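You operate a simulated robot arm through the tools that you are given. There is no shell and no other tool.

The job below is to be done with a simulated robot arm. You get a single attempt, and the scene is never put back.

## Task
Take the spool on the short wooden bench and put it away on the roll shelf. Put the grey block on the top shelf of the blue rack away on the top of the blue-drawer bench. Put the grey measuring pot in the bottom of the grey sink. Put one of the white blocks from the top of the ribbon bench on top of the flat board. Open the high cupboard door, take the purple ribbon box on the right half of the wooden table and put it away on the floor of the high cupboard, then shut the door. Do these in any order. Set down upright: grey measuring pot, white block.
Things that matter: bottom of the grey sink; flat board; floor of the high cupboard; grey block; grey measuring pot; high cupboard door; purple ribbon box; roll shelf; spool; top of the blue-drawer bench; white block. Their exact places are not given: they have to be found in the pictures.

The check looks at the end state, three seconds after you hand in, the way a careful person would. Anything else that was tipped, shoved, dropped, spilled or broken makes it a failure.

## Robot
A 7-joint arm with a two-finger parallel gripper on a trunk, on a base that moves. Base frame: it is fixed to the floor where the robot stands at the start and does not move with it; the origin is under the middle of the robot, x ahead of it, y to its left, z up. Units: mm, degrees, N and s.
With the tool pointing down near the work surface it reaches from about 360 to 760 mm from the robot's upright axis, wherever it stands. Its first joint turns from -143.0 to 143.0 degrees. Places, roughly: bottom of the grey sink [-3000, -4900, 700]; flat board (25x34x4 cm) [800, -5700, 800]; floor of the high cupboard (34x20 cm) [6280, 460, 1520]; grey block (4x4x3 cm) [-2900, -3500, 900]; grey measuring pot [-3000, -5500, 1000]; high cupboard door [6300, 300, 1700]; purple ribbon box [750, -5250, 750]; roll shelf (74x17 cm) [-1220, -4540, 1240]; spool [-2250, -500, 750]; top of the blue-drawer bench [300, -1300, 800]; white block (5x3x3 cm) [-700, -4800, 900]. Payload 3 kg.
The tool frame sits at the grasp point between the pads (the TCP): z along the fingers, y along the line on which they close. The tips reach 30 mm beyond it. Largest opening 94 mm; finger width 28, thickness 10; the body of the gripper, 50 by 96 mm, starts 55 mm behind the TCP.
Orientation is that of the tool frame in the base frame, as a unit quaternion [x, y, z, w]. With the fingers straight down and closing along the base's y, the tool's x points along the base's -x, its y along +y and its z along -z.

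## Interface
- The arm moves only by the tool jog_arm. Its arguments are lists of equal length, an entry for each row: "linear": the shift along the tool's x, y, z in m, a list of three; "delta_rot": the turn, a rotation vector about the tool's x, y, z in degrees, a list of three; "grip": the closure in counts, from 0 (fully open) to 255 (shut). In form: {"linear": [[x, y, z], ...], "delta_rot": [[ax, ay, az], ...], "grip": [grip, ...]}. A call has 1 to 20 rows; each row is the pose to reach, as a shift and turn from the pose commanded when the call began, along the tool's axes at that moment. Each row takes 0.2 s and may step no farther than 50 mm and 8.6 degrees from the row before; otherwise, or with a gripper value out of range, the whole call is refused. A pose out of reach is approached as far as the arm can. The call stops where the force on the tool passes 40 N (or 10 N more than at its start, if that is more) or the arm is blocked; 0.2 s more then pass. Each finger travels about 45 mm/s and halts on what it meets, pressing with about 24 N; the grip force reading is that of the motor and also rises with nothing between the fingers. The clock runs only during rows and for 0.2 s after the last one: add rows that repeat a pose to give the fingers time. It gives the time, the measured TCP pose, the force on the tool (base axes), the opening and the grip force at its end, in the units of the frame above (readings bear some noise), with the torque about the TCP (base axes, N m) and any sound that the robot's microphone picked up.
- Cameras (640 x 400 px; columns grow to the right, rows downward): "scene" is now at [62.2, 138.6, 1742.5]; the picture's right is [-0.06, -1.00, 0.00], its down [-0.60, 0.03, -0.80] and it looks along [0.80, -0.05, -0.60] (base axes); focal length 262 px, centre (320, 200). "wrist" rides on the gripper at [76, 14, -102] in the tool frame; the picture's right is [-0.18, 0.98, 0.00], its down [-0.75, -0.14, -0.64] and it looks along [-0.63, -0.12, 0.77] (tool axes); focal length 243 px, centre (320, 200).
- snapshot(camera): a new picture of that camera. It takes no simulated time.
- lift_body(by): moves the trunk up (or, below 0, down) by that many mm; the arm and the scene camera ride with it, the base frame stays. It gives what a move gives, with no picture.
- steer(legs): drives the robot by 1 to 6 legs, each [ahead, left, turn to the left] in mm, mm and degrees, along the robot's own axes; the way and the turn of a leg run together, so that a leg with both is an arc; at most 1500 mm and 180 degrees a leg. The arm and the cameras ride along, it lands a little off, and it stops where it bumps. It gives what a move gives.
- head_to(pan, tilt): turns the head with the scene camera to pan (to the left, within 143 degrees either way) and tilt (down, from -29 to 69), counted from straight ahead of the robot. It gives what a move gives.
- measure_at(camera, pixels): for up to 12 pixels [column, row] of the newest picture of that camera ("zoom" is the newest enlarged one), the place [x, y, z] in the base frame of the surface seen there, good to about 2 mm. It takes no simulated time.
- close_up(camera, box): a new picture of the part [left, top, right, bottom] of that camera's present view, enlarged. It takes no simulated time.
- sign_off(): hands the job in; it is judged then, once.

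Unless the task says otherwise, let go and move clear before handing in.

The tools are called as a command line: name --argument value ..., lists and objects as JSON in quotes. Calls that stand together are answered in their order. jog_arm: Moves the arm, as the interface text tells. Its arguments: {"type":"object","properties":{"linear":{"type":"array"},"delta_rot":{"type":"array"},"grip":{"type":"array"}},"required":["linear","delta_rot","grip"]} The other tools are called the same way: lift_body (by) moves the trunk up or down; steer (legs) drives the base; head_to (pan, tilt) turns the head that bears the scene camera; snapshot (camera) takes a picture; measure_at (camera, pixels) gives the place of the surface under pixels of a picture; close_up (camera, box) takes an enlarged picture of a part of a camera's view; sign_off () hands the job in.

At the start:

```text
clock: 0.0
tool_pos: [512.3, 196.8, 1110.9]
tool_rot: [-0.001, 1.0, -0.001, -0.001]
ft_force: [0.7, 0.9, -0.3]
wrist_torque: [0.0, -0.02, 0.02]
gripper_width: 93.9
gripper_force: 0.0
trunk travel left (down, up): [-175.0, 215.0]
robot x, y, heading: [0.7, -2.6, -0.3]
head pan, tilt (commanded): [-3.2, 36.9]
```

scene: 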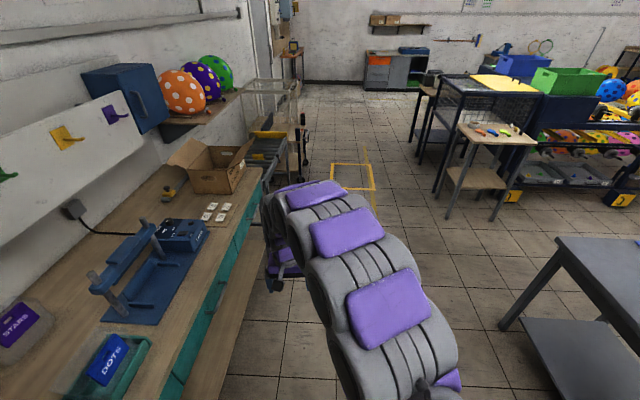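
wrist: 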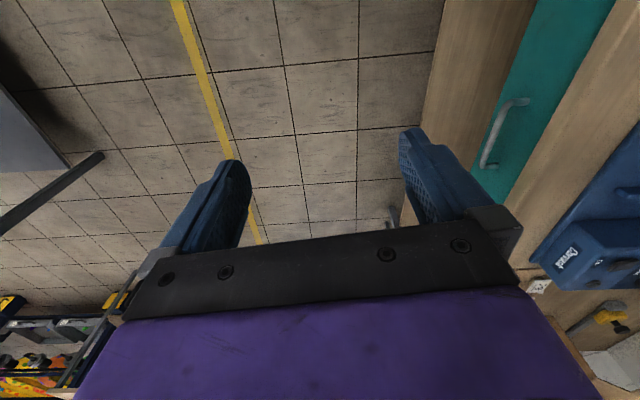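

The first picture shows a long wooden bench at left, aisle ahead, and racks to the right. I'll look around with the head to map the room.

head_to --pan -60 --tilt 25

snapshot --camera "scene"

head_to --pan -110 --tilt 25

snapshot --camera "scene"

head_to --pan -143 --tilt 25

snapshot --camera "scene"

head_to --pan 143 --tilt 25

snapshot --camera "scene"

head_to --pan 0 --tilt 10

snapshot --camera "scene"

```text
clock: 1.3
tool_pos: [510.7, 195.2, 1111.9]
tool_rot: [0.0, 1.0, 0.0, 0.0]
ft_force: [0.1, -0.2, 0.3]
wrist_torque: [0.0, 0.06, -0.02]
gripper_width: 94.0
gripper_force: 0.1
trunk travel left (down, up): [-175.0, 215.0]
robot x, y, heading: [0.7, -1.4, 0.1]
head pan, tilt (commanded): [-60.0, 25.0]
```

```text
taken
```

scene: 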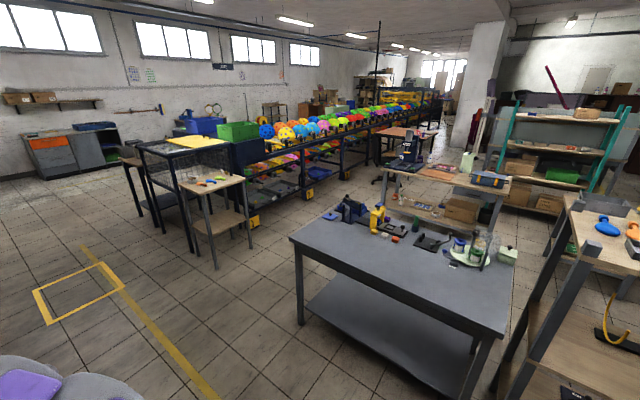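

```text
clock: 2.4
tool_pos: [509.5, 195.5, 1112.0]
tool_rot: [0.0, 1.0, -0.001, 0.0]
ft_force: [-1.0, 0.2, -0.6]
wrist_torque: [-0.01, -0.01, -0.07]
gripper_width: 94.1
gripper_force: 0.1
trunk travel left (down, up): [-175.0, 215.0]
robot x, y, heading: [0.1, 0.1, 0.0]
head pan, tilt (commanded): [-110.0, 25.0]
```

```text
taken
```

scene: 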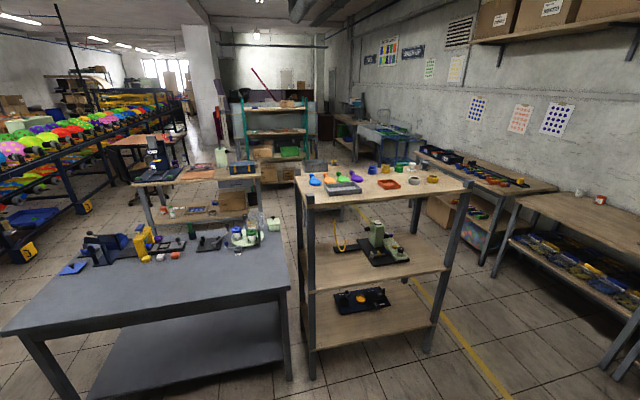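

```text
clock: 3.4
tool_pos: [510.9, 196.6, 1111.6]
tool_rot: [0.0, 1.0, 0.0, 0.0]
ft_force: [0.7, -0.5, 0.0]
wrist_torque: [0.04, 0.0, 0.0]
gripper_width: 94.1
gripper_force: 0.1
trunk travel left (down, up): [-175.0, 215.0]
robot x, y, heading: [-2.8, 0.2, -0.1]
head pan, tilt (commanded): [-143.0, 25.0]
```

```text
taken
```

scene: 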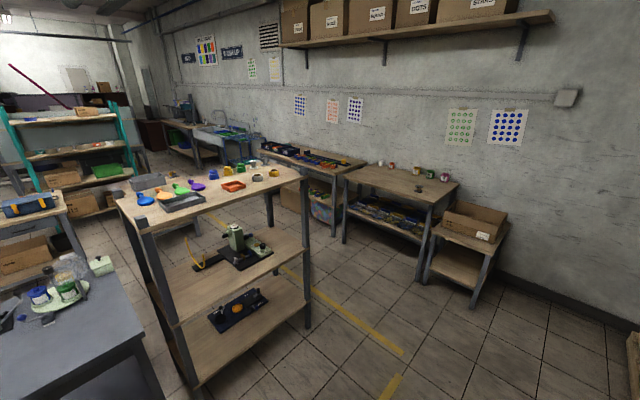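

```text
clock: 7.3
tool_pos: [510.6, 196.4, 1110.8]
tool_rot: [0.001, 1.0, 0.001, 0.0]
ft_force: [0.5, 0.0, 0.0]
wrist_torque: [-0.02, -0.01, 0.01]
gripper_width: 93.9
gripper_force: 0.0
trunk travel left (down, up): [-175.0, 215.0]
robot x, y, heading: [-3.8, -0.8, -0.1]
head pan, tilt (commanded): [143.0, 25.0]
```

```text
taken
```

scene: 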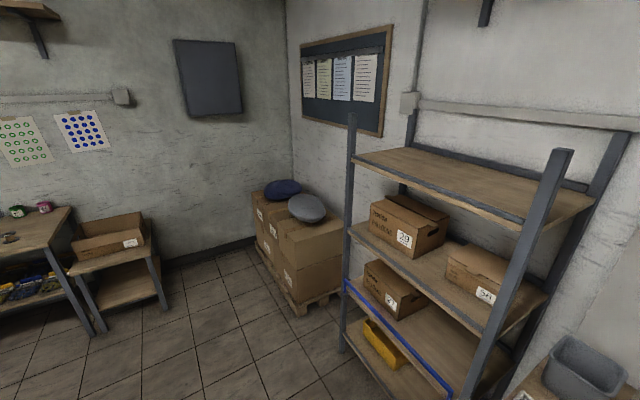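

```text
clock: 9.6
tool_pos: [510.0, 196.0, 1111.9]
tool_rot: [0.0, 1.0, 0.001, 0.0]
ft_force: [-1.4, -0.2, 0.6]
wrist_torque: [0.01, 0.04, -0.01]
gripper_width: 94.2
gripper_force: 0.0
trunk travel left (down, up): [-175.0, 215.0]
robot x, y, heading: [-2.2, 1.4, -0.0]
head pan, tilt (commanded): [0.0, 10.0]
```

```text
taken
```

scene: 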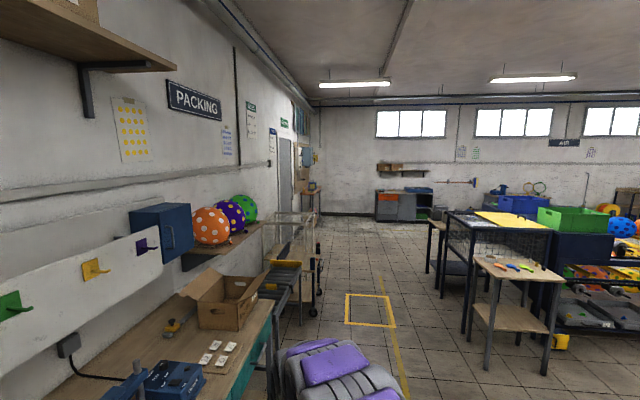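

The pan -143 view shows the wooden benches with small pots (pixel ~430,180) and the small cardboard-box table; I'll go back to that view and measure landmarks so I can build a map.

head_to --pan -143 --tilt 20

snapshot --camera "scene"

close_up --camera "scene" --box '[320, 100, 520, 225]'

close_up --camera "scene" --box '[120, 60, 320, 185]'

```text
clock: 11.9
tool_pos: [512.4, 195.9, 1111.7]
tool_rot: [0.0, 1.0, 0.0, 0.0]
ft_force: [-0.2, -1.0, 0.1]
wrist_torque: [0.0, -0.01, 0.01]
gripper_width: 94.1
gripper_force: 0.0
trunk travel left (down, up): [-175.0, 215.0]
robot x, y, heading: [3.8, -0.0, 0.3]
head pan, tilt (commanded): [-143.0, 20.0]
```

```text
taken
```

scene: 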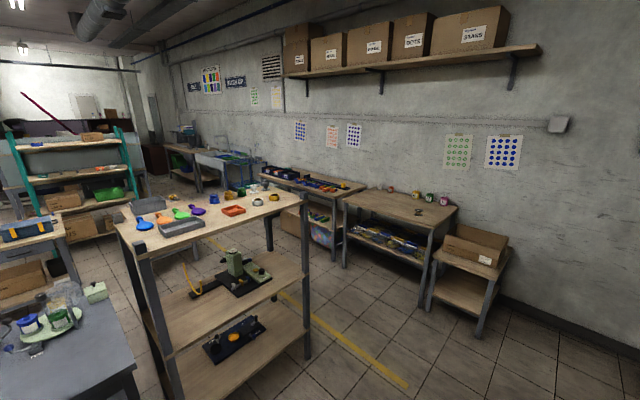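

```text
3.20 times, centred on (420, 162) of scene
```

zoom: 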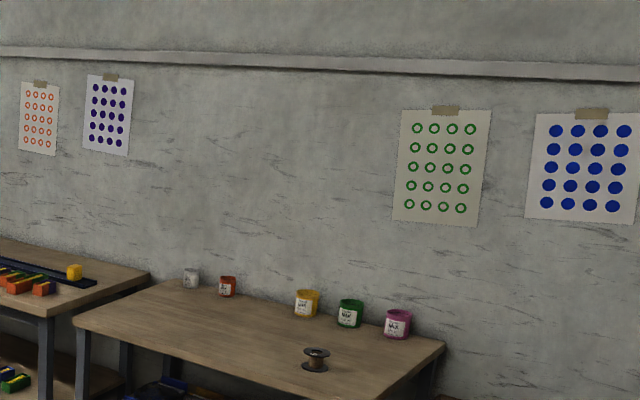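

```text
3.20 times, centred on (220, 122) of scene
```

zoom: 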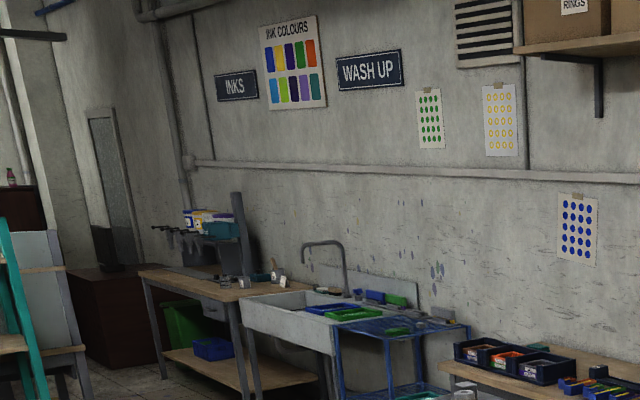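

The spool sits at scene pixel ~(418,212), the blue wire rack at ~(235,170) next to the sink. Measuring these and floor landmarks.

measure_at --camera "scene" --pixels '[[418, 210], [343, 196], [417, 228], [458, 207], [431, 310], [477, 336], [345, 268], [408, 385], [285, 292], [303, 355], [235, 155], [520, 290]]'

close_up --camera "scene" --box '[160, 110, 288, 190]'

close_up --camera "scene" --box '[388, 175, 468, 225]'

```text
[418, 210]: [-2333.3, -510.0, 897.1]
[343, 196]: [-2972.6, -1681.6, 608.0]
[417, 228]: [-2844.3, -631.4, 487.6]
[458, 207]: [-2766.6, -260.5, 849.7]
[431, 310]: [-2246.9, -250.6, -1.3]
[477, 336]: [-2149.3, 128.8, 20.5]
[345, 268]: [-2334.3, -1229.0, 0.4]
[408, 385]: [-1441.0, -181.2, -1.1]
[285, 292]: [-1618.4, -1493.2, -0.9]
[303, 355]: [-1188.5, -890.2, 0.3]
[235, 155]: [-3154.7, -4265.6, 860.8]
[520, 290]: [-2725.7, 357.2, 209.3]
```

```text
5.00 times, centred on (224, 150) of scene
```

zoom: 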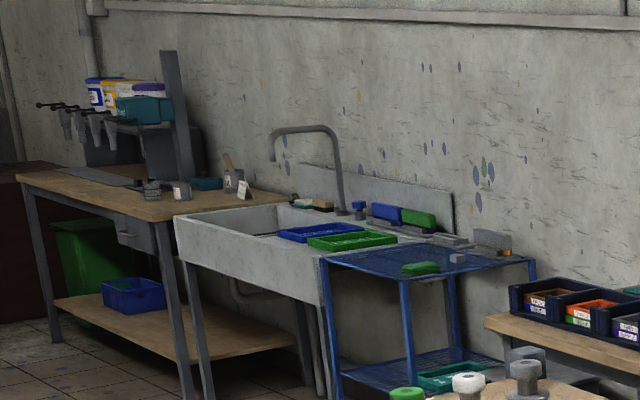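

```text
8.00 times, centred on (428, 200) of scene
```

zoom: 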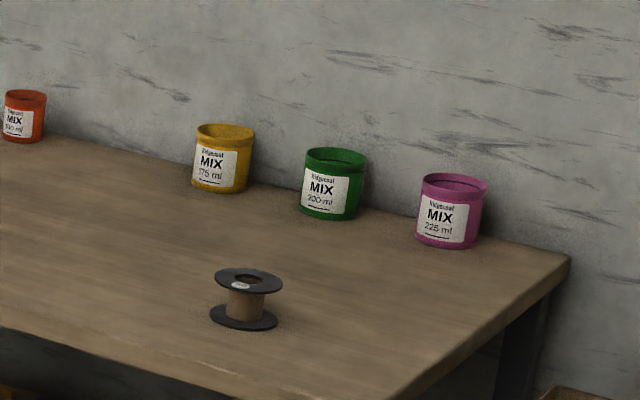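

The spool (zoom ~(246,300)) stands on its flange on the bench. I'll measure points on it in the zoom.

measure_at --camera "zoom" --pixels '[[246, 272], [216, 280], [282, 282], [246, 292], [246, 320], [214, 316], [278, 318], [246, 305], [300, 330], [150, 330], [380, 380], [560, 260]]'

head_to --pan -110 --tilt 15

snapshot --camera "scene"

close_up --camera "scene" --box '[120, 100, 280, 200]'

close_up --camera "scene" --box '[0, 60, 160, 160]'

```text
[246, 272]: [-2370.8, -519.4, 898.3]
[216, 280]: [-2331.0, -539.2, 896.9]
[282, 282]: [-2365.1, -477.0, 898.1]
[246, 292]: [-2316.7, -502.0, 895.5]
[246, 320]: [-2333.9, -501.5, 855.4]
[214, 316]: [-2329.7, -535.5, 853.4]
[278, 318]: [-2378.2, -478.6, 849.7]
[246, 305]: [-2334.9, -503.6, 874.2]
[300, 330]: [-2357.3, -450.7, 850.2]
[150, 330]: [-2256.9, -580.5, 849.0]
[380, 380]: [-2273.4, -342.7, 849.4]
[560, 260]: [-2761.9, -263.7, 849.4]
```

```text
clock: 12.8
tool_pos: [509.5, 195.4, 1112.5]
tool_rot: [-0.001, 1.0, 0.0, -0.001]
ft_force: [0.0, -0.7, 0.4]
wrist_torque: [0.01, -0.01, 0.02]
gripper_width: 94.0
gripper_force: 0.0
trunk travel left (down, up): [-175.0, 215.0]
robot x, y, heading: [4.4, 0.6, 0.0]
head pan, tilt (commanded): [-110.0, 15.0]
```

```text
taken
```

scene: 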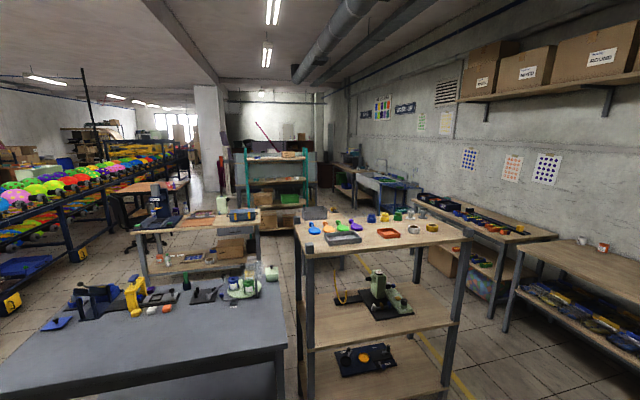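

```text
4.00 times, centred on (200, 150) of scene
```

zoom: 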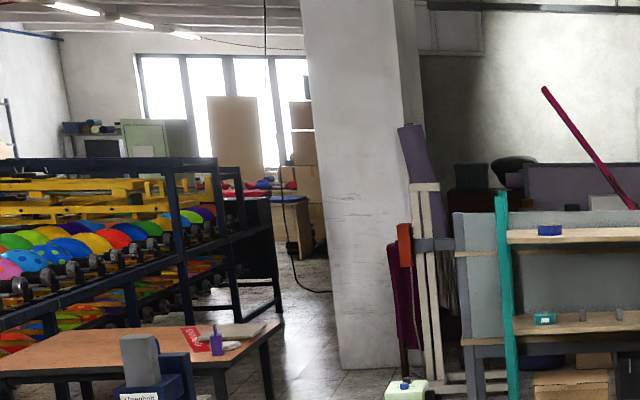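

```text
4.00 times, centred on (80, 110) of scene
```

zoom: 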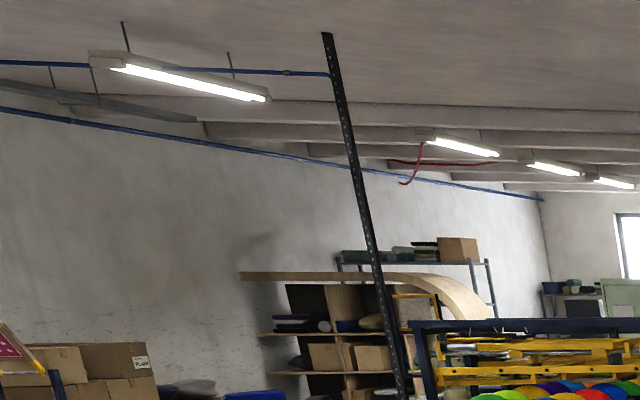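

The spool is about 72 mm across, 48 mm tall, centred near (-2346, -508), bench top 849. Now I measure the teal rack, grey table, wooden shelf and other furniture in this view.

measure_at --camera "scene" --pixels '[[100, 340], [200, 300], [283, 342], [5, 380], [310, 252], [470, 185], [296, 196], [444, 390], [275, 158], [275, 182], [280, 206], [200, 216]]'

close_up --camera "scene" --box '[220, 130, 348, 210]'

```text
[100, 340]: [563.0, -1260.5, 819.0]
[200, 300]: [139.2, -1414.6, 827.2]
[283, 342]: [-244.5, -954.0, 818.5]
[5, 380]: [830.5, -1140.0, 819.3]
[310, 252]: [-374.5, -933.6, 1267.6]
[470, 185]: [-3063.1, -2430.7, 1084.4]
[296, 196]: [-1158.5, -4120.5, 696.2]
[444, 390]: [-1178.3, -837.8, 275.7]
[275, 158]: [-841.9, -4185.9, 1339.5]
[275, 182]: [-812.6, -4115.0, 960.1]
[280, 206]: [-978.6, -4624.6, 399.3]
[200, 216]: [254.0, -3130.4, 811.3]
```

```text
5.00 times, centred on (284, 170) of scene
```

zoom: 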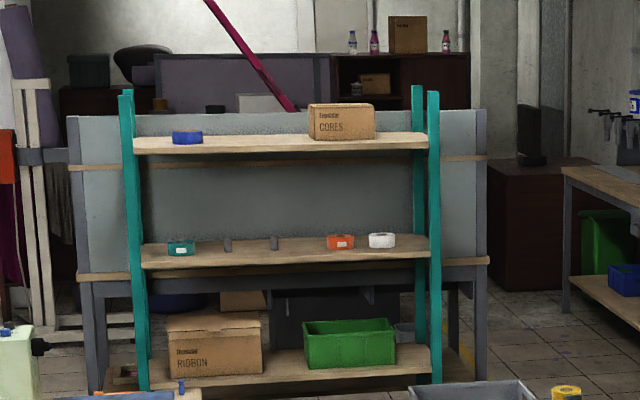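

Behind the teal rack stands a grey panel with wooden strips (zoom rows ~165 and ~275), likely the ribbon bench with the roll shelf facing the far side. Measuring.

measure_at --camera "zoom" --pixels '[[280, 150], [100, 166], [475, 158], [100, 276], [475, 262], [280, 258], [92, 380], [475, 350], [95, 130], [482, 120], [140, 375], [436, 360]]'

head_to --pan -85 --tilt 15

snapshot --camera "scene"

close_up --camera "scene" --box '[380, 120, 540, 220]'

```text
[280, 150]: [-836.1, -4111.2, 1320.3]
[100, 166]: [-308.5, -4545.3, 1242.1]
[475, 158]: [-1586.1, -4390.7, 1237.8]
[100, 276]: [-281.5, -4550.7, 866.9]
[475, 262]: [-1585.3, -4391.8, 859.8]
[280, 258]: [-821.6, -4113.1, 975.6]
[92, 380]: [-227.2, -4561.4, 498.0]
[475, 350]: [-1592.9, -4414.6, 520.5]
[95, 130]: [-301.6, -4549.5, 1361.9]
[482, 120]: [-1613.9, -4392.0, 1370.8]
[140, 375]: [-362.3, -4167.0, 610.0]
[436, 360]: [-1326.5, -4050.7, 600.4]
```

```text
clock: 13.7
tool_pos: [509.7, 195.4, 1110.8]
tool_rot: [0.0, 1.0, 0.0, 0.0]
ft_force: [-0.1, -0.2, 0.6]
wrist_torque: [0.04, 0.0, 0.0]
gripper_width: 94.0
gripper_force: 0.0
trunk travel left (down, up): [-175.0, 215.0]
robot x, y, heading: [1.8, -2.1, -0.0]
head pan, tilt (commanded): [-85.0, 15.0]
```

```text
taken
```

scene: 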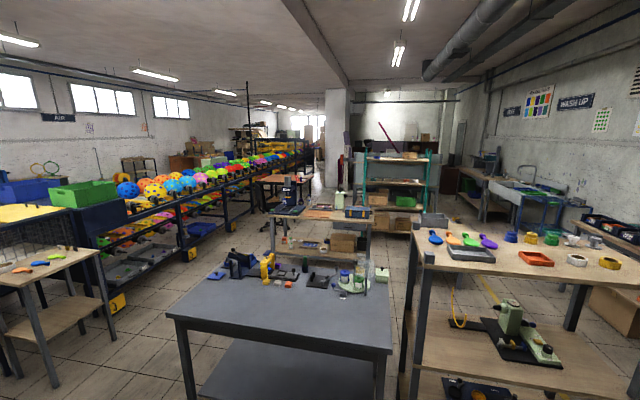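

```text
4.00 times, centred on (460, 170) of scene
```

zoom: 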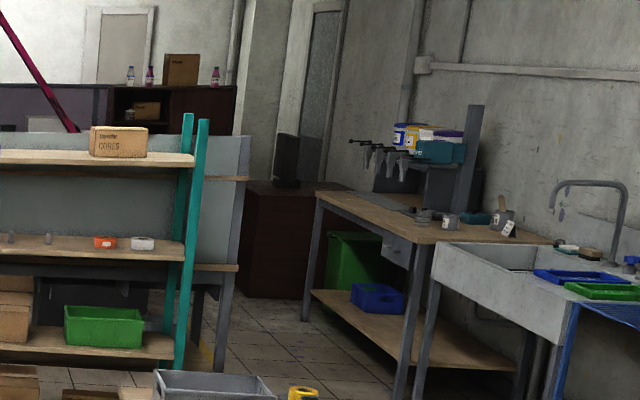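

Ribbon bench panel runs from (-300,-4550) to (-1600,-4390), shelf edge at z≈1240; it faces the far side. Now I look ahead toward the high cupboard (expected around pixel (306,157) at pan 0).

head_to --pan -10 --tilt 10

snapshot --camera "scene"

close_up --camera "scene" --box '[220, 110, 348, 190]'

close_up --camera "scene" --box '[248, 130, 288, 155]'

```text
clock: 15.2
tool_pos: [510.3, 195.6, 1111.4]
tool_rot: [0.0, 1.0, 0.0, -0.001]
ft_force: [0.4, -0.1, 0.6]
wrist_torque: [0.01, 0.0, 0.03]
gripper_width: 93.9
gripper_force: 0.1
trunk travel left (down, up): [-175.0, 215.0]
robot x, y, heading: [-1.5, 2.9, 0.1]
head pan, tilt (commanded): [-10.0, 10.0]
```

```text
taken
```

scene: 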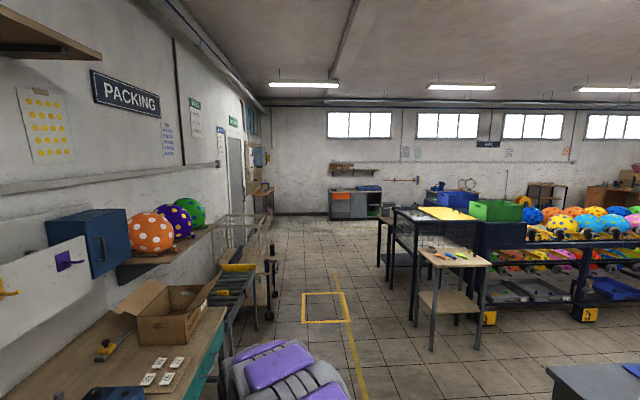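

```text
5.00 times, centred on (284, 150) of scene
```

zoom: 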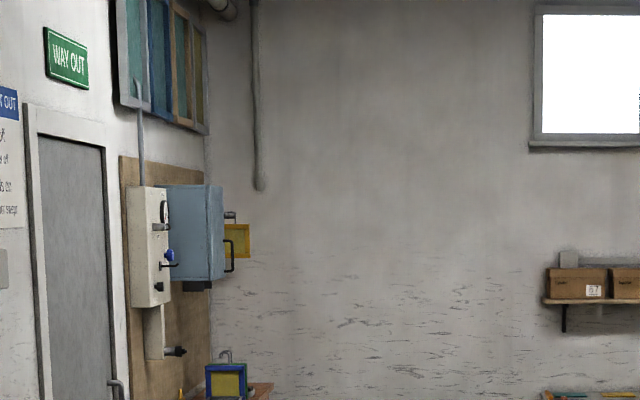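

```text
16.00 times, centred on (268, 142) of scene
```

zoom: 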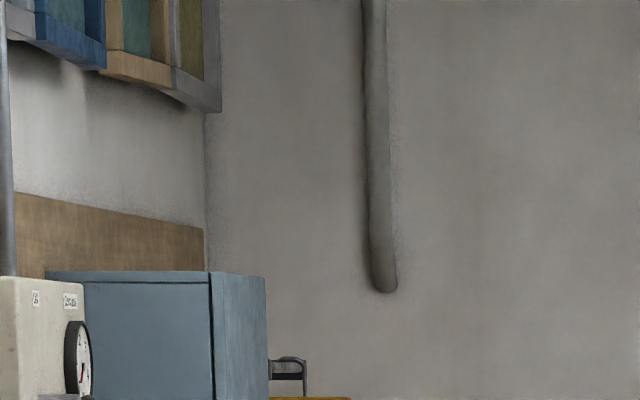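

The grey-blue cupboard hangs on the left wall at zoom (195,230), its door facing -y with a handle at (230,250). I'll measure obstacles along the aisle ahead.

measure_at --camera "scene" --pixels '[[203, 360], [270, 318], [278, 272], [272, 205], [267, 160], [388, 282], [430, 350], [414, 312], [330, 215], [345, 320], [305, 322], [262, 156]]'

head_to --pan 0 --tilt 60

snapshot --camera "scene"

```text
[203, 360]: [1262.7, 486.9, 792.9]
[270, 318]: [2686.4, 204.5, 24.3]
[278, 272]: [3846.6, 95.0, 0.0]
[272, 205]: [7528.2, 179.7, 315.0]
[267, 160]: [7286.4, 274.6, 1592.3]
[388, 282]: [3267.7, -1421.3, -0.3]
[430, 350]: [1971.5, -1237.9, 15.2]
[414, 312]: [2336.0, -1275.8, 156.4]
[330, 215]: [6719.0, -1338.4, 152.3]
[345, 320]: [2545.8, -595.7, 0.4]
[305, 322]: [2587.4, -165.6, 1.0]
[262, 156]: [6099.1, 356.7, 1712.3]
```

```text
clock: 16.4
tool_pos: [509.4, 195.9, 1112.3]
tool_rot: [0.0, 1.0, 0.001, 0.0]
ft_force: [0.0, 0.3, -0.1]
wrist_torque: [0.0, -0.01, -0.01]
gripper_width: 93.9
gripper_force: 0.1
trunk travel left (down, up): [-175.0, 215.0]
robot x, y, heading: [2.1, -0.7, 0.2]
head pan, tilt (commanded): [0.0, 60.0]
```

```text
taken
```

scene: 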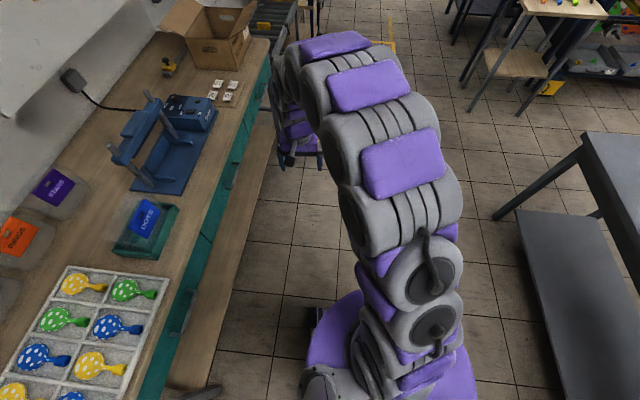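

The aisle between the trolley (y≈95) and side tables (y≈-1240) is clear; I drive ahead along y≈-350 to about x=4700 and look at the cupboard.

steer --legs '[[1500, -400, 0], [1500, 0, 0], [1500, 0, 0]]'

head_to --pan 25 --tilt 15

snapshot --camera "scene"

```text
refused: leg 1 is longer than a leg can be; nothing moved
```

```text
clock: 17.5
tool_pos: [510.7, 196.4, 1111.5]
tool_rot: [-0.001, 1.0, 0.0, 0.0]
ft_force: [0.1, 0.2, 0.5]
wrist_torque: [0.02, 0.04, 0.02]
gripper_width: 94.1
gripper_force: 0.1
trunk travel left (down, up): [-175.0, 215.0]
robot x, y, heading: [2.2, 0.3, -0.1]
head pan, tilt (commanded): [25.0, 15.0]
```

```text
taken
```

scene: 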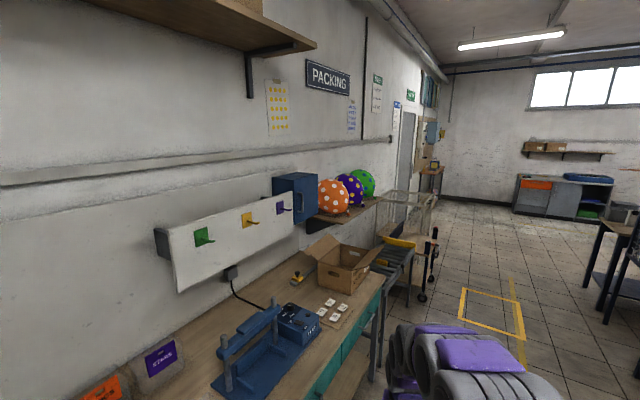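

The leg was slightly too long; nothing moved. I split it with shorter legs.

steer --legs '[[1400, -400, 0], [1500, 0, 0], [1500, 0, 0]]'

snapshot --camera "scene"

close_up --camera "scene" --box '[200, 90, 360, 190]'

```text
clock: 38.7
tool_pos: [4884.4, -338.4, 1110.9]
tool_rot: [0.017, 1.0, 0.001, 0.0]
ft_force: [-0.9, -0.2, -0.7]
wrist_torque: [0.07, -0.01, 0.0]
gripper_width: 93.8
gripper_force: 0.1
trunk travel left (down, up): [-175.0, 215.0]
robot x, y, heading: [4369.4, -515.4, -1.9]
head pan, tilt (commanded): [25.0, 15.0]
```

```text
taken
```

scene: 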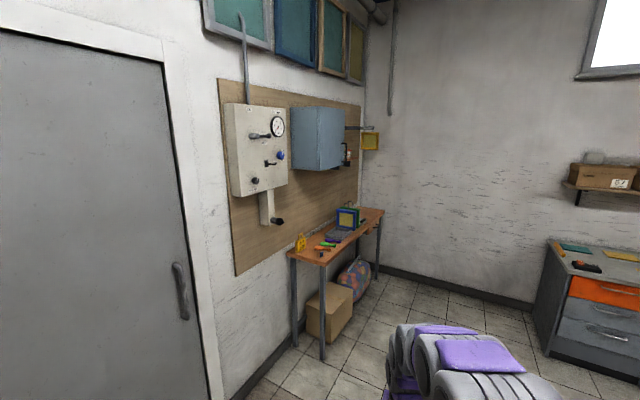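

```text
4.00 times, centred on (280, 140) of scene
```

zoom: 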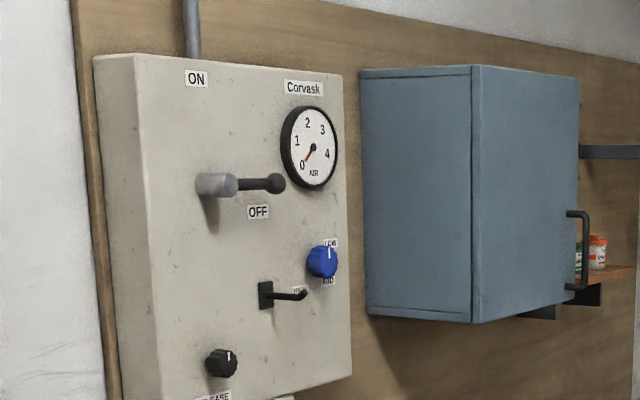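

The door handle is on the far (+x) side at zoom (580,250), hinge on the near side. A narrow table stands below. Measuring these.

measure_at --camera "zoom" --pixels '[[362, 75], [472, 68], [577, 82], [476, 320], [572, 298], [586, 215], [587, 250], [586, 286], [368, 310], [520, 200], [622, 152], [605, 255]]'

measure_at --camera "scene" --pixels '[[289, 255], [322, 268], [323, 355], [383, 210], [376, 275], [320, 345], [352, 315], [345, 220], [340, 205], [550, 250], [560, 350], [368, 285]]'

close_up --camera "scene" --box '[270, 190, 430, 290]'

```text
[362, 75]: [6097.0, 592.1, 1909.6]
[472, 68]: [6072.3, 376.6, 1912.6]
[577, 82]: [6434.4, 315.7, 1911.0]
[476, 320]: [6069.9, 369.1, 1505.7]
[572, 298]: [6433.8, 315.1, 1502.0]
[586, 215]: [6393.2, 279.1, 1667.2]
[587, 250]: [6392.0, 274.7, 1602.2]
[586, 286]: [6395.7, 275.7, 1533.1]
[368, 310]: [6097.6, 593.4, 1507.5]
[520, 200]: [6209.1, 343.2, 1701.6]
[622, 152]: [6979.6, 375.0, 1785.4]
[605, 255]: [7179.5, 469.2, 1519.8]
```

```text
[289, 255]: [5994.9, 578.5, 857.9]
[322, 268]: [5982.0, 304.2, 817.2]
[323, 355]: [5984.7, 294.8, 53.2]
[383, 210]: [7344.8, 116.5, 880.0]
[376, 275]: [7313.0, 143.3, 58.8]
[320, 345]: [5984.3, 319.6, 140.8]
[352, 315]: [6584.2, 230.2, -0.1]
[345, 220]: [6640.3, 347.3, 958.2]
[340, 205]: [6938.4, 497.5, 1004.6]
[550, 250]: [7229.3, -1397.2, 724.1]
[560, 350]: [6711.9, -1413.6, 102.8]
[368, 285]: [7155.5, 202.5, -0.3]
```

```text
4.00 times, centred on (350, 240) of scene
```

zoom: 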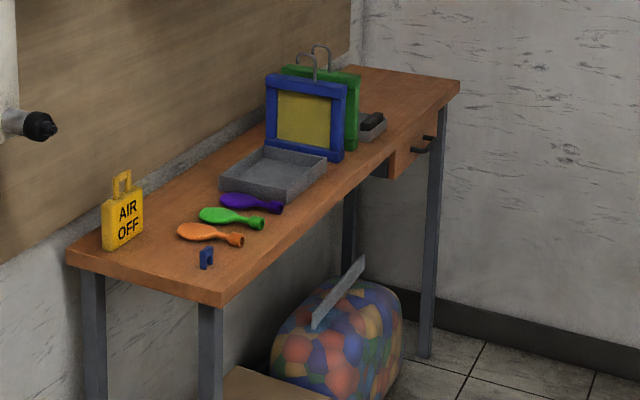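

The cupboard/wall frame is yawed about -8°: hinge edge near (6070,372), handle bar near (6393,276), z 1533–1667, about 50 mm off the door. I'll drive to about (6270,-620), turn to face the wall squarely, and look again.

steer --legs '[[1000, 0, 0], [900, -20, 0], [0, 0, 84]]'

head_to --pan 0 --tilt 10

snapshot --camera "scene"

head_to --pan 0 --tilt 65

snapshot --camera "scene"

```text
clock: 51.5
tool_pos: [6127.2, -87.5, 1114.3]
tool_rot: [-0.63, 0.776, 0.0, 0.0]
ft_force: [0.0, -0.3, -0.2]
wrist_torque: [0.03, 0.01, -0.02]
gripper_width: 94.0
gripper_force: 0.1
trunk travel left (down, up): [-175.0, 215.0]
robot x, y, heading: [6210.6, -626.5, 78.1]
head pan, tilt (commanded): [25.0, 15.0]
```

```text
clock: 52.4
tool_pos: [6128.7, -90.2, 1113.3]
tool_rot: [-0.631, 0.776, 0.001, 0.0]
ft_force: [-0.7, 0.0, 0.9]
wrist_torque: [-0.01, -0.01, -0.02]
gripper_width: 93.7
gripper_force: 0.1
trunk travel left (down, up): [-175.0, 215.0]
robot x, y, heading: [6213.9, -627.4, 78.3]
head pan, tilt (commanded): [0.0, 10.0]
```

```text
taken
```

scene: 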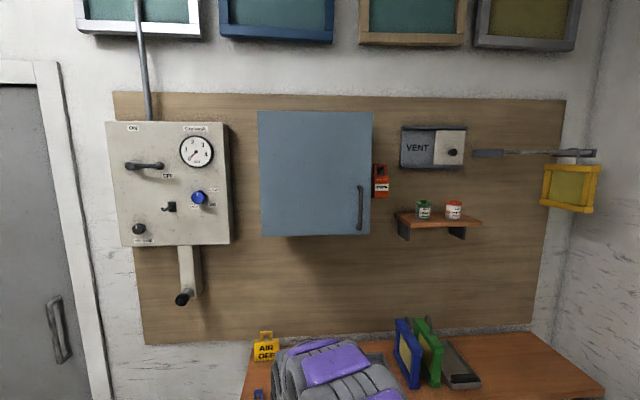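

```text
clock: 53.6
tool_pos: [6128.0, -89.1, 1112.5]
tool_rot: [-0.631, 0.776, 0.002, 0.0]
ft_force: [0.3, 0.4, -0.4]
wrist_torque: [-0.01, -0.01, 0.0]
gripper_width: 94.1
gripper_force: 0.0
trunk travel left (down, up): [-175.0, 215.0]
robot x, y, heading: [6212.3, -627.7, 78.3]
head pan, tilt (commanded): [0.0, 65.0]
```

```text
taken
```

scene: 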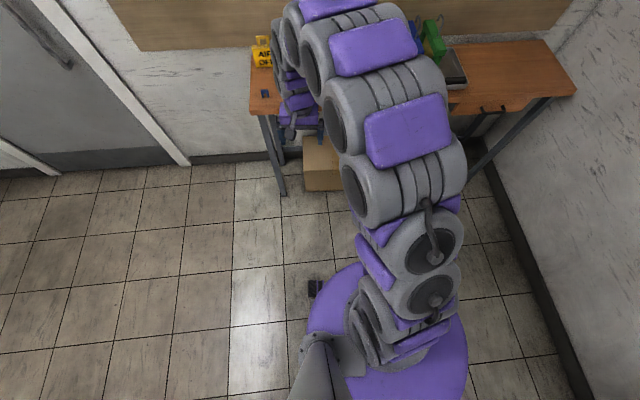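

The door handle is at about (360,205) in the tilt-10 view. I measure the robot's own arm and base outline here, then zoom the handle.

measure_at --camera "scene" --pixels '[[430, 295], [435, 245], [440, 170], [410, 130], [375, 50], [465, 340], [320, 300], [350, 275], [315, 292], [395, 330], [300, 380], [290, 120]]'

head_to --pan 0 --tilt 10

close_up --camera "scene" --box '[240, 100, 400, 200]'

close_up --camera "scene" --box '[328, 160, 408, 210]'

```text
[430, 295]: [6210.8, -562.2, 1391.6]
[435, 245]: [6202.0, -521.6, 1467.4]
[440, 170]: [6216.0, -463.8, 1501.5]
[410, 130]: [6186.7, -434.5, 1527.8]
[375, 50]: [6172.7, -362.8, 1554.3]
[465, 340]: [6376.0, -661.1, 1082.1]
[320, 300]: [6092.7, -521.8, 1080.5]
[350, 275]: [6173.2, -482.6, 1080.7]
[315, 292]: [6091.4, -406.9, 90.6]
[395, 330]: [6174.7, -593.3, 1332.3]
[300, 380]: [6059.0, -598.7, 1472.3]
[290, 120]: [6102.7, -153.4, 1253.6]
```

```text
clock: 54.9
tool_pos: [6127.6, -90.0, 1113.6]
tool_rot: [-0.631, 0.776, 0.002, 0.0]
ft_force: [-0.1, 0.6, 0.1]
wrist_torque: [0.0, 0.0, 0.0]
gripper_width: 93.8
gripper_force: 0.1
trunk travel left (down, up): [-175.0, 215.0]
robot x, y, heading: [6215.1, -625.8, 78.3]
head pan, tilt (commanded): [0.0, 10.0]
```

```text
4.00 times, centred on (320, 150) of scene
```

zoom: 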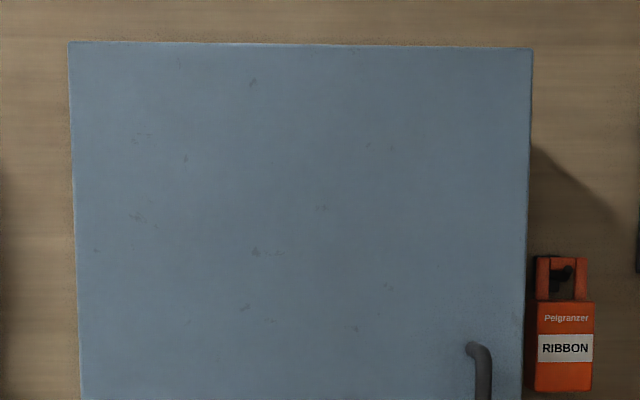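

```text
8.00 times, centred on (368, 185) of scene
```

zoom: 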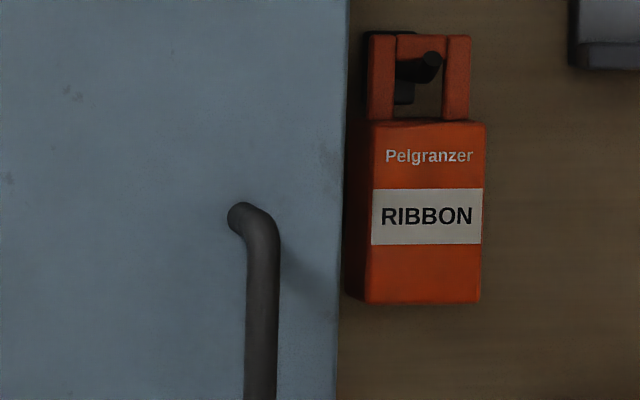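

The trunk top disc (z≈1080, radius ~170) and shoulder (~z 1380) are measured. The bar in the zoom is at ~(262,320). I measure bar points and the door face.

measure_at --camera "zoom" --pixels '[[240, 215], [262, 260], [262, 320], [262, 390], [200, 320], [320, 320], [340, 320], [250, 320], [274, 320], [100, 100], [425, 270], [490, 210]]'

close_up --camera "scene" --box '[250, 180, 410, 280]'

```text
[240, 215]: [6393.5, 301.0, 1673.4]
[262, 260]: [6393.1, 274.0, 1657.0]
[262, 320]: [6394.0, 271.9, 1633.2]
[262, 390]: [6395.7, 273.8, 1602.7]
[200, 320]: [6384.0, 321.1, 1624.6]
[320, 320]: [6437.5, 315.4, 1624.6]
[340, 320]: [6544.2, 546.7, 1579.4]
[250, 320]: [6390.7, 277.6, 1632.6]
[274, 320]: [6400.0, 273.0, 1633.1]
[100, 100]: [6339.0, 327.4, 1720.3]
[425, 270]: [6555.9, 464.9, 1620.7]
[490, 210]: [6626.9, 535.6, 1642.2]
```

```text
4.00 times, centred on (330, 230) of scene
```

zoom: 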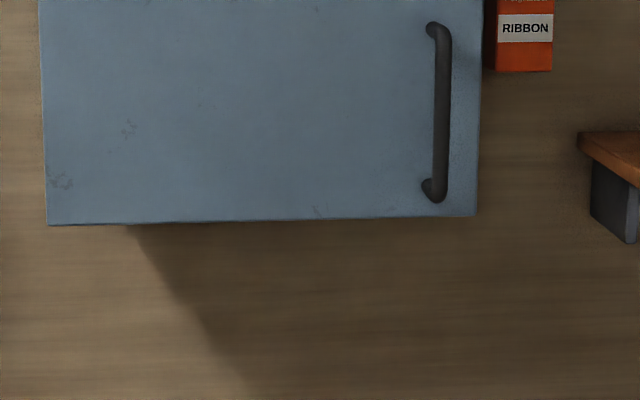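

Bar axis ≈ (6395.5, 278), door face ≈ y 321, z 1545–1655. I raise the trunk fully, then turn the tool to horizontal pointing at the wall while still clear of the furniture.

lift_body --by 215

jog_arm --linear '[[-0.01, -0.015, -0.022], [-0.02, -0.03, -0.044], [-0.03, -0.045, -0.066], [-0.04, -0.06, -0.088], [-0.05, -0.075, -0.11], [-0.06, -0.09, -0.132], [-0.07, -0.105, -0.154], [-0.08, -0.12, -0.176], [-0.09, -0.135, -0.198], [-0.1, -0.15, -0.22], [-0.11, -0.17, -0.245], [-0.13, -0.19, -0.27]]' --delta_rot '[[0, -7.5, 0], [0, -15, 0], [0, -22.5, 0], [0, -30, 0], [0, -37.5, 0], [0, -45, 0], [0, -52.5, 0], [0, -60, 0], [0, -67.5, 0], [0, -75, 0], [0, -82.5, 0], [0, -90, 0]]' --grip '[0, 0, 0, 0, 0, 0, 0, 0, 0, 0, 0, 0]'

head_to --pan 0 --tilt 20

snapshot --camera "scene"

snapshot --camera "wrist"

```text
clock: 57.2
tool_pos: [6127.4, -89.4, 1328.6]
tool_rot: [-0.63, 0.776, 0.002, 0.001]
ft_force: [-0.5, -0.4, -0.8]
wrist_torque: [0.0, -0.01, 0.03]
gripper_width: 94.1
gripper_force: 0.1
trunk travel left (down, up): [-390.0, 0.0]
robot x, y, heading: [6213.1, -622.7, 78.4]
head pan, tilt (commanded): [0.0, 10.0]
```

```text
clock: 59.8
tool_pos: [6342.9, 0.7, 1596.3]
tool_rot: [-0.444, 0.548, 0.447, 0.55]
ft_force: [-0.4, 0.2, 0.5]
wrist_torque: [0.01, -0.01, -0.02]
gripper_width: 94.2
gripper_force: 0.1
trunk travel left (down, up): [-390.0, 0.0]
robot x, y, heading: [6213.3, -624.1, 78.2]
head pan, tilt (commanded): [0.0, 10.0]
```

```text
clock: 60.5
tool_pos: [6340.5, -1.4, 1595.5]
tool_rot: [-0.444, 0.549, 0.446, 0.55]
ft_force: [0.5, -0.5, 0.2]
wrist_torque: [-0.02, -0.02, 0.02]
gripper_width: 94.1
gripper_force: 0.0
trunk travel left (down, up): [-390.0, 0.0]
robot x, y, heading: [6214.1, -623.2, 78.3]
head pan, tilt (commanded): [0.0, 20.0]
```

```text
taken
```

scene: 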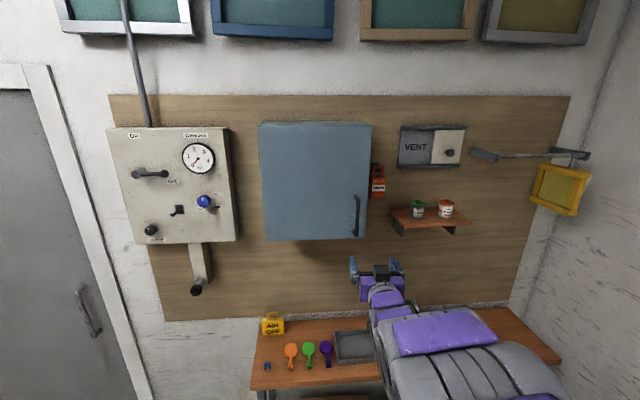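

```text
taken
```

wrist: 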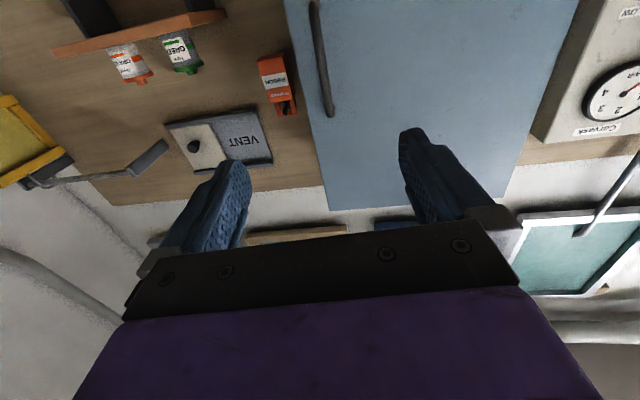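

The horizontal pose was reached: TCP (6341,-1,1596), handle about 284 mm straight ahead. I drive 190 mm closer with a small turn to square up, then recheck.

steer --legs '[[190, -30, 3.5]]'

snapshot --camera "scene"

snapshot --camera "wrist"

```text
clock: 62.0
tool_pos: [6364.6, 186.6, 1595.7]
tool_rot: [-0.461, 0.535, 0.462, 0.537]
ft_force: [-0.5, -0.7, -0.7]
wrist_torque: [0.01, 0.0, 0.0]
gripper_width: 94.1
gripper_force: 0.0
trunk travel left (down, up): [-390.0, 0.0]
robot x, y, heading: [6277.7, -447.3, 81.4]
head pan, tilt (commanded): [0.0, 20.0]
```

```text
taken
```

scene: 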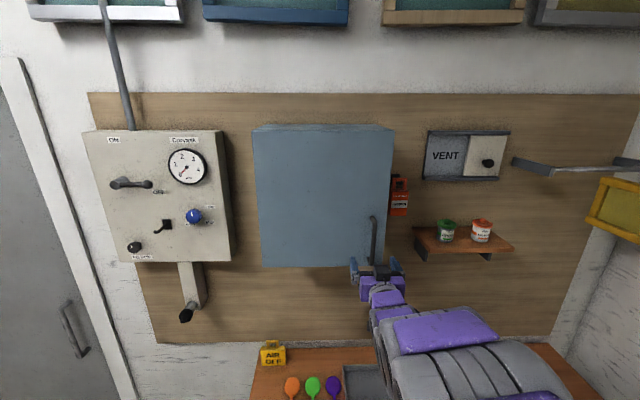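

```text
taken
```

wrist: 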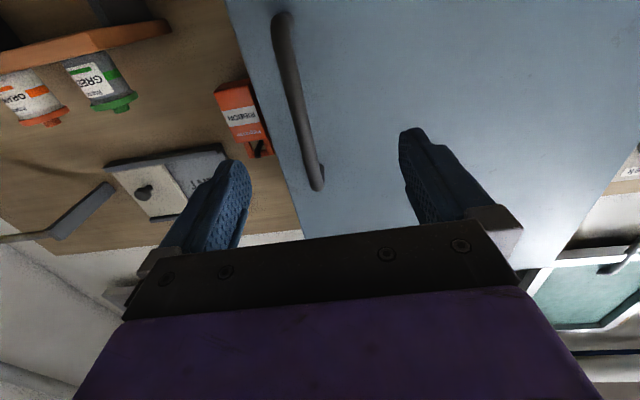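

I measure the bar from both cameras before closing in.

measure_at --camera "wrist" --pixels '[[294, 80], [303, 130], [312, 180], [283, 25], [340, 100], [360, 160]]'

measure_at --camera "scene" --pixels '[[374, 230], [374, 245], [340, 200], [275, 200], [256, 250], [385, 255]]'

```text
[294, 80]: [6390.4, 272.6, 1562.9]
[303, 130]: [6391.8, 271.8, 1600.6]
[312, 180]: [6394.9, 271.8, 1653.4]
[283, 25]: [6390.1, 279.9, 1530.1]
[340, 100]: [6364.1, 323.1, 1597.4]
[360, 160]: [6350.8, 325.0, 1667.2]
```

```text
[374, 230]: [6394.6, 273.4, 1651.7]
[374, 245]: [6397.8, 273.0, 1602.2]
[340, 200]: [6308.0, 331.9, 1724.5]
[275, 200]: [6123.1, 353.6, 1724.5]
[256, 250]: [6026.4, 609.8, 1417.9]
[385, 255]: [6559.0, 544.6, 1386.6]
```

Bar axis ≈ (6394, 277). I move 16 mm right and 88 mm forward, then close on the bar.

jog_arm --linear '[[0, -0.016, 0.02], [0, -0.016, 0.05], [0, -0.016, 0.075], [0, -0.016, 0.088], [0, -0.016, 0.088]]' --delta_rot '[[0, 0, 0], [0, 0, 0], [0, 0, 0], [0, 0, 0], [0, 0, 0]]' --grip '[0, 0, 0, 0, 0]'

snapshot --camera "wrist"

```text
clock: 63.2
tool_pos: [6396.5, 270.5, 1596.6]
tool_rot: [-0.46, 0.536, 0.462, 0.536]
ft_force: [0.4, 0.1, -0.2]
wrist_torque: [0.0, -0.02, 0.0]
gripper_width: 93.9
gripper_force: 0.1
trunk travel left (down, up): [-390.0, 0.0]
robot x, y, heading: [6277.5, -443.8, 81.3]
head pan, tilt (commanded): [0.0, 20.0]
```

```text
taken
```

wrist: 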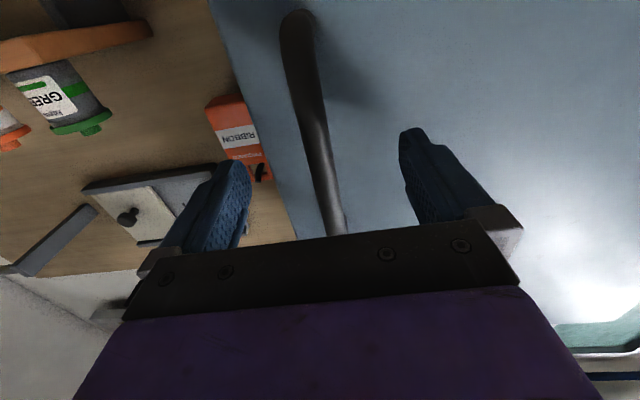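

The bar is centred between the fingers. I close the gripper on it.

jog_arm --linear '[[0, 0, 0], [0, 0, 0], [0, 0, 0], [0, 0, 0], [0, 0, 0], [0, 0, 0], [0, 0, 0]]' --delta_rot '[[0, 0, 0], [0, 0, 0], [0, 0, 0], [0, 0, 0], [0, 0, 0], [0, 0, 0], [0, 0, 0]]' --grip '[255, 255, 255, 255, 255, 255, 255]'

snapshot --camera "wrist"

```text
clock: 64.8
tool_pos: [6395.8, 271.4, 1597.0]
tool_rot: [-0.461, 0.535, 0.462, 0.536]
ft_force: [-6.4, 0.7, -0.2]
wrist_torque: [-0.05, -0.09, 0.06]
gripper_width: 13.6
gripper_force: 45.6
trunk travel left (down, up): [-390.0, 0.0]
robot x, y, heading: [6277.0, -448.1, 81.4]
head pan, tilt (commanded): [0.0, 20.0]
```

```text
taken
```

wrist: 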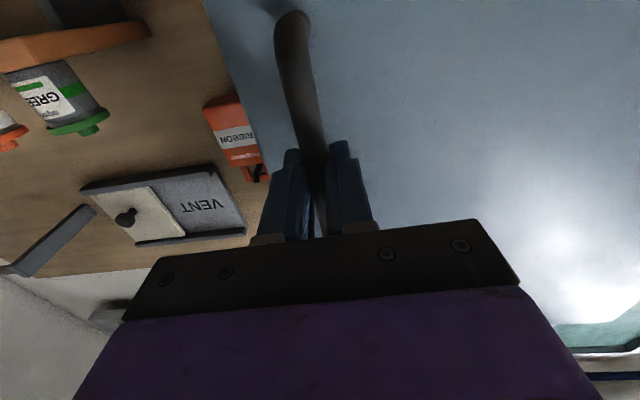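

The bar is gripped (13.6 mm). I pull the door open along the arc about the hinge at ≈(6073,375), first 15°, turning the tool at half rate.

jog_arm --linear '[[0, 0.0025, -0.0144], [0, 0.0056, -0.0289], [0, 0.0093, -0.0431], [0, 0.0137, -0.0572], [0, 0.0186, -0.071], [0, 0.0241, -0.0847]]' --delta_rot '[[1.5, 0, 0], [3, 0, 0], [4.5, 0, 0], [6, 0, 0], [7.5, 0, 0], [9, 0, 0]]' --grip '[255, 255, 255, 255, 255, 255]'

snapshot --camera "scene"

```text
clock: 66.2
tool_pos: [6357.7, 186.9, 1595.4]
tool_rot: [-0.417, 0.569, 0.42, 0.57]
ft_force: [-3.1, 1.1, 7.6]
wrist_torque: [-0.57, 0.12, 0.31]
gripper_width: 13.8
gripper_force: 45.1
trunk travel left (down, up): [-390.0, 0.0]
robot x, y, heading: [6278.0, -444.4, 81.5]
head pan, tilt (commanded): [0.0, 20.0]
```

```text
taken
```

scene: 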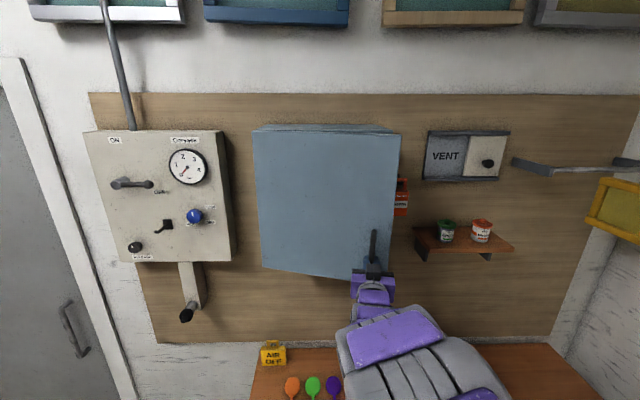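

Door opened ~15° with low force. I continue the arc by 35° more.

jog_arm --linear '[[0, 0.0047, -0.0141], [0, 0.0096, -0.0281], [0, 0.0155, -0.0418], [0, 0.0216, -0.0553], [0, 0.0286, -0.0684], [0, 0.0358, -0.0814], [0, 0.044, -0.0939], [0, 0.0523, -0.1062], [0, 0.0616, -0.1179], [0, 0.0709, -0.1295], [0, 0.0811, -0.1403], [0, 0.0914, -0.1509], [0, 0.1025, -0.1609], [0, 0.1136, -0.1707]]' --delta_rot '[[1.5, 0, 0], [3, 0, 0], [4.5, 0, 0], [6, 0, 0], [7.5, 0, 0], [9, 0, 0], [10.5, 0, 0], [12, 0, 0], [13.5, 0, 0], [15, 0, 0], [16.5, 0, 0], [18, 0, 0], [19.5, 0, 0], [21, 0, 0]]' --grip '[255, 255, 255, 255, 255, 255, 255, 255, 255, 255, 255, 255, 255, 255]'

snapshot --camera "scene"

snapshot --camera "wrist"

```text
clock: 69.2
tool_pos: [6203.4, 55.3, 1595.3]
tool_rot: [-0.306, 0.638, 0.308, 0.636]
ft_force: [8.1, -19.4, -17.5]
wrist_torque: [-0.59, 0.29, -0.21]
gripper_width: 13.6
gripper_force: 45.2
trunk travel left (down, up): [-390.0, 0.0]
robot x, y, heading: [6273.4, -446.8, 81.6]
head pan, tilt (commanded): [0.0, 20.0]
```

```text
taken
```

scene: 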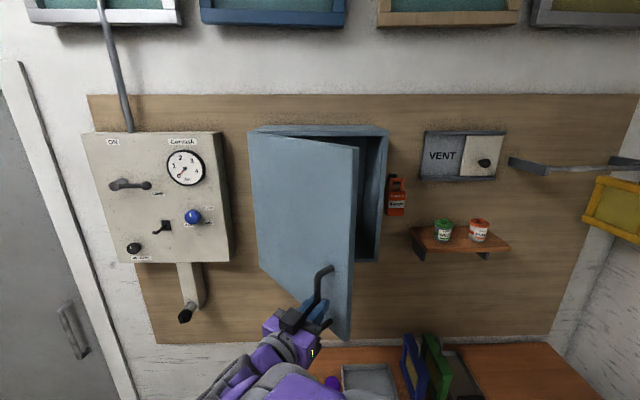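

```text
taken
```

wrist: 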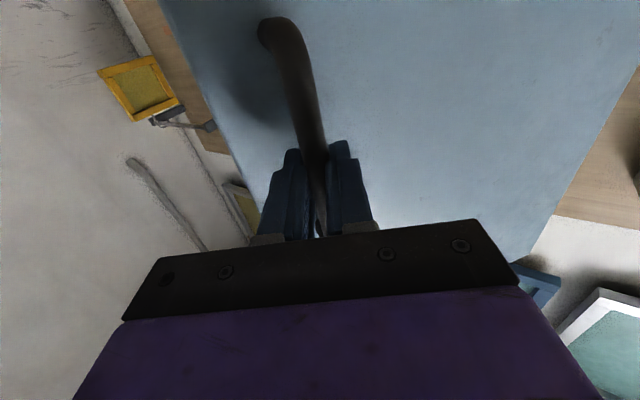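

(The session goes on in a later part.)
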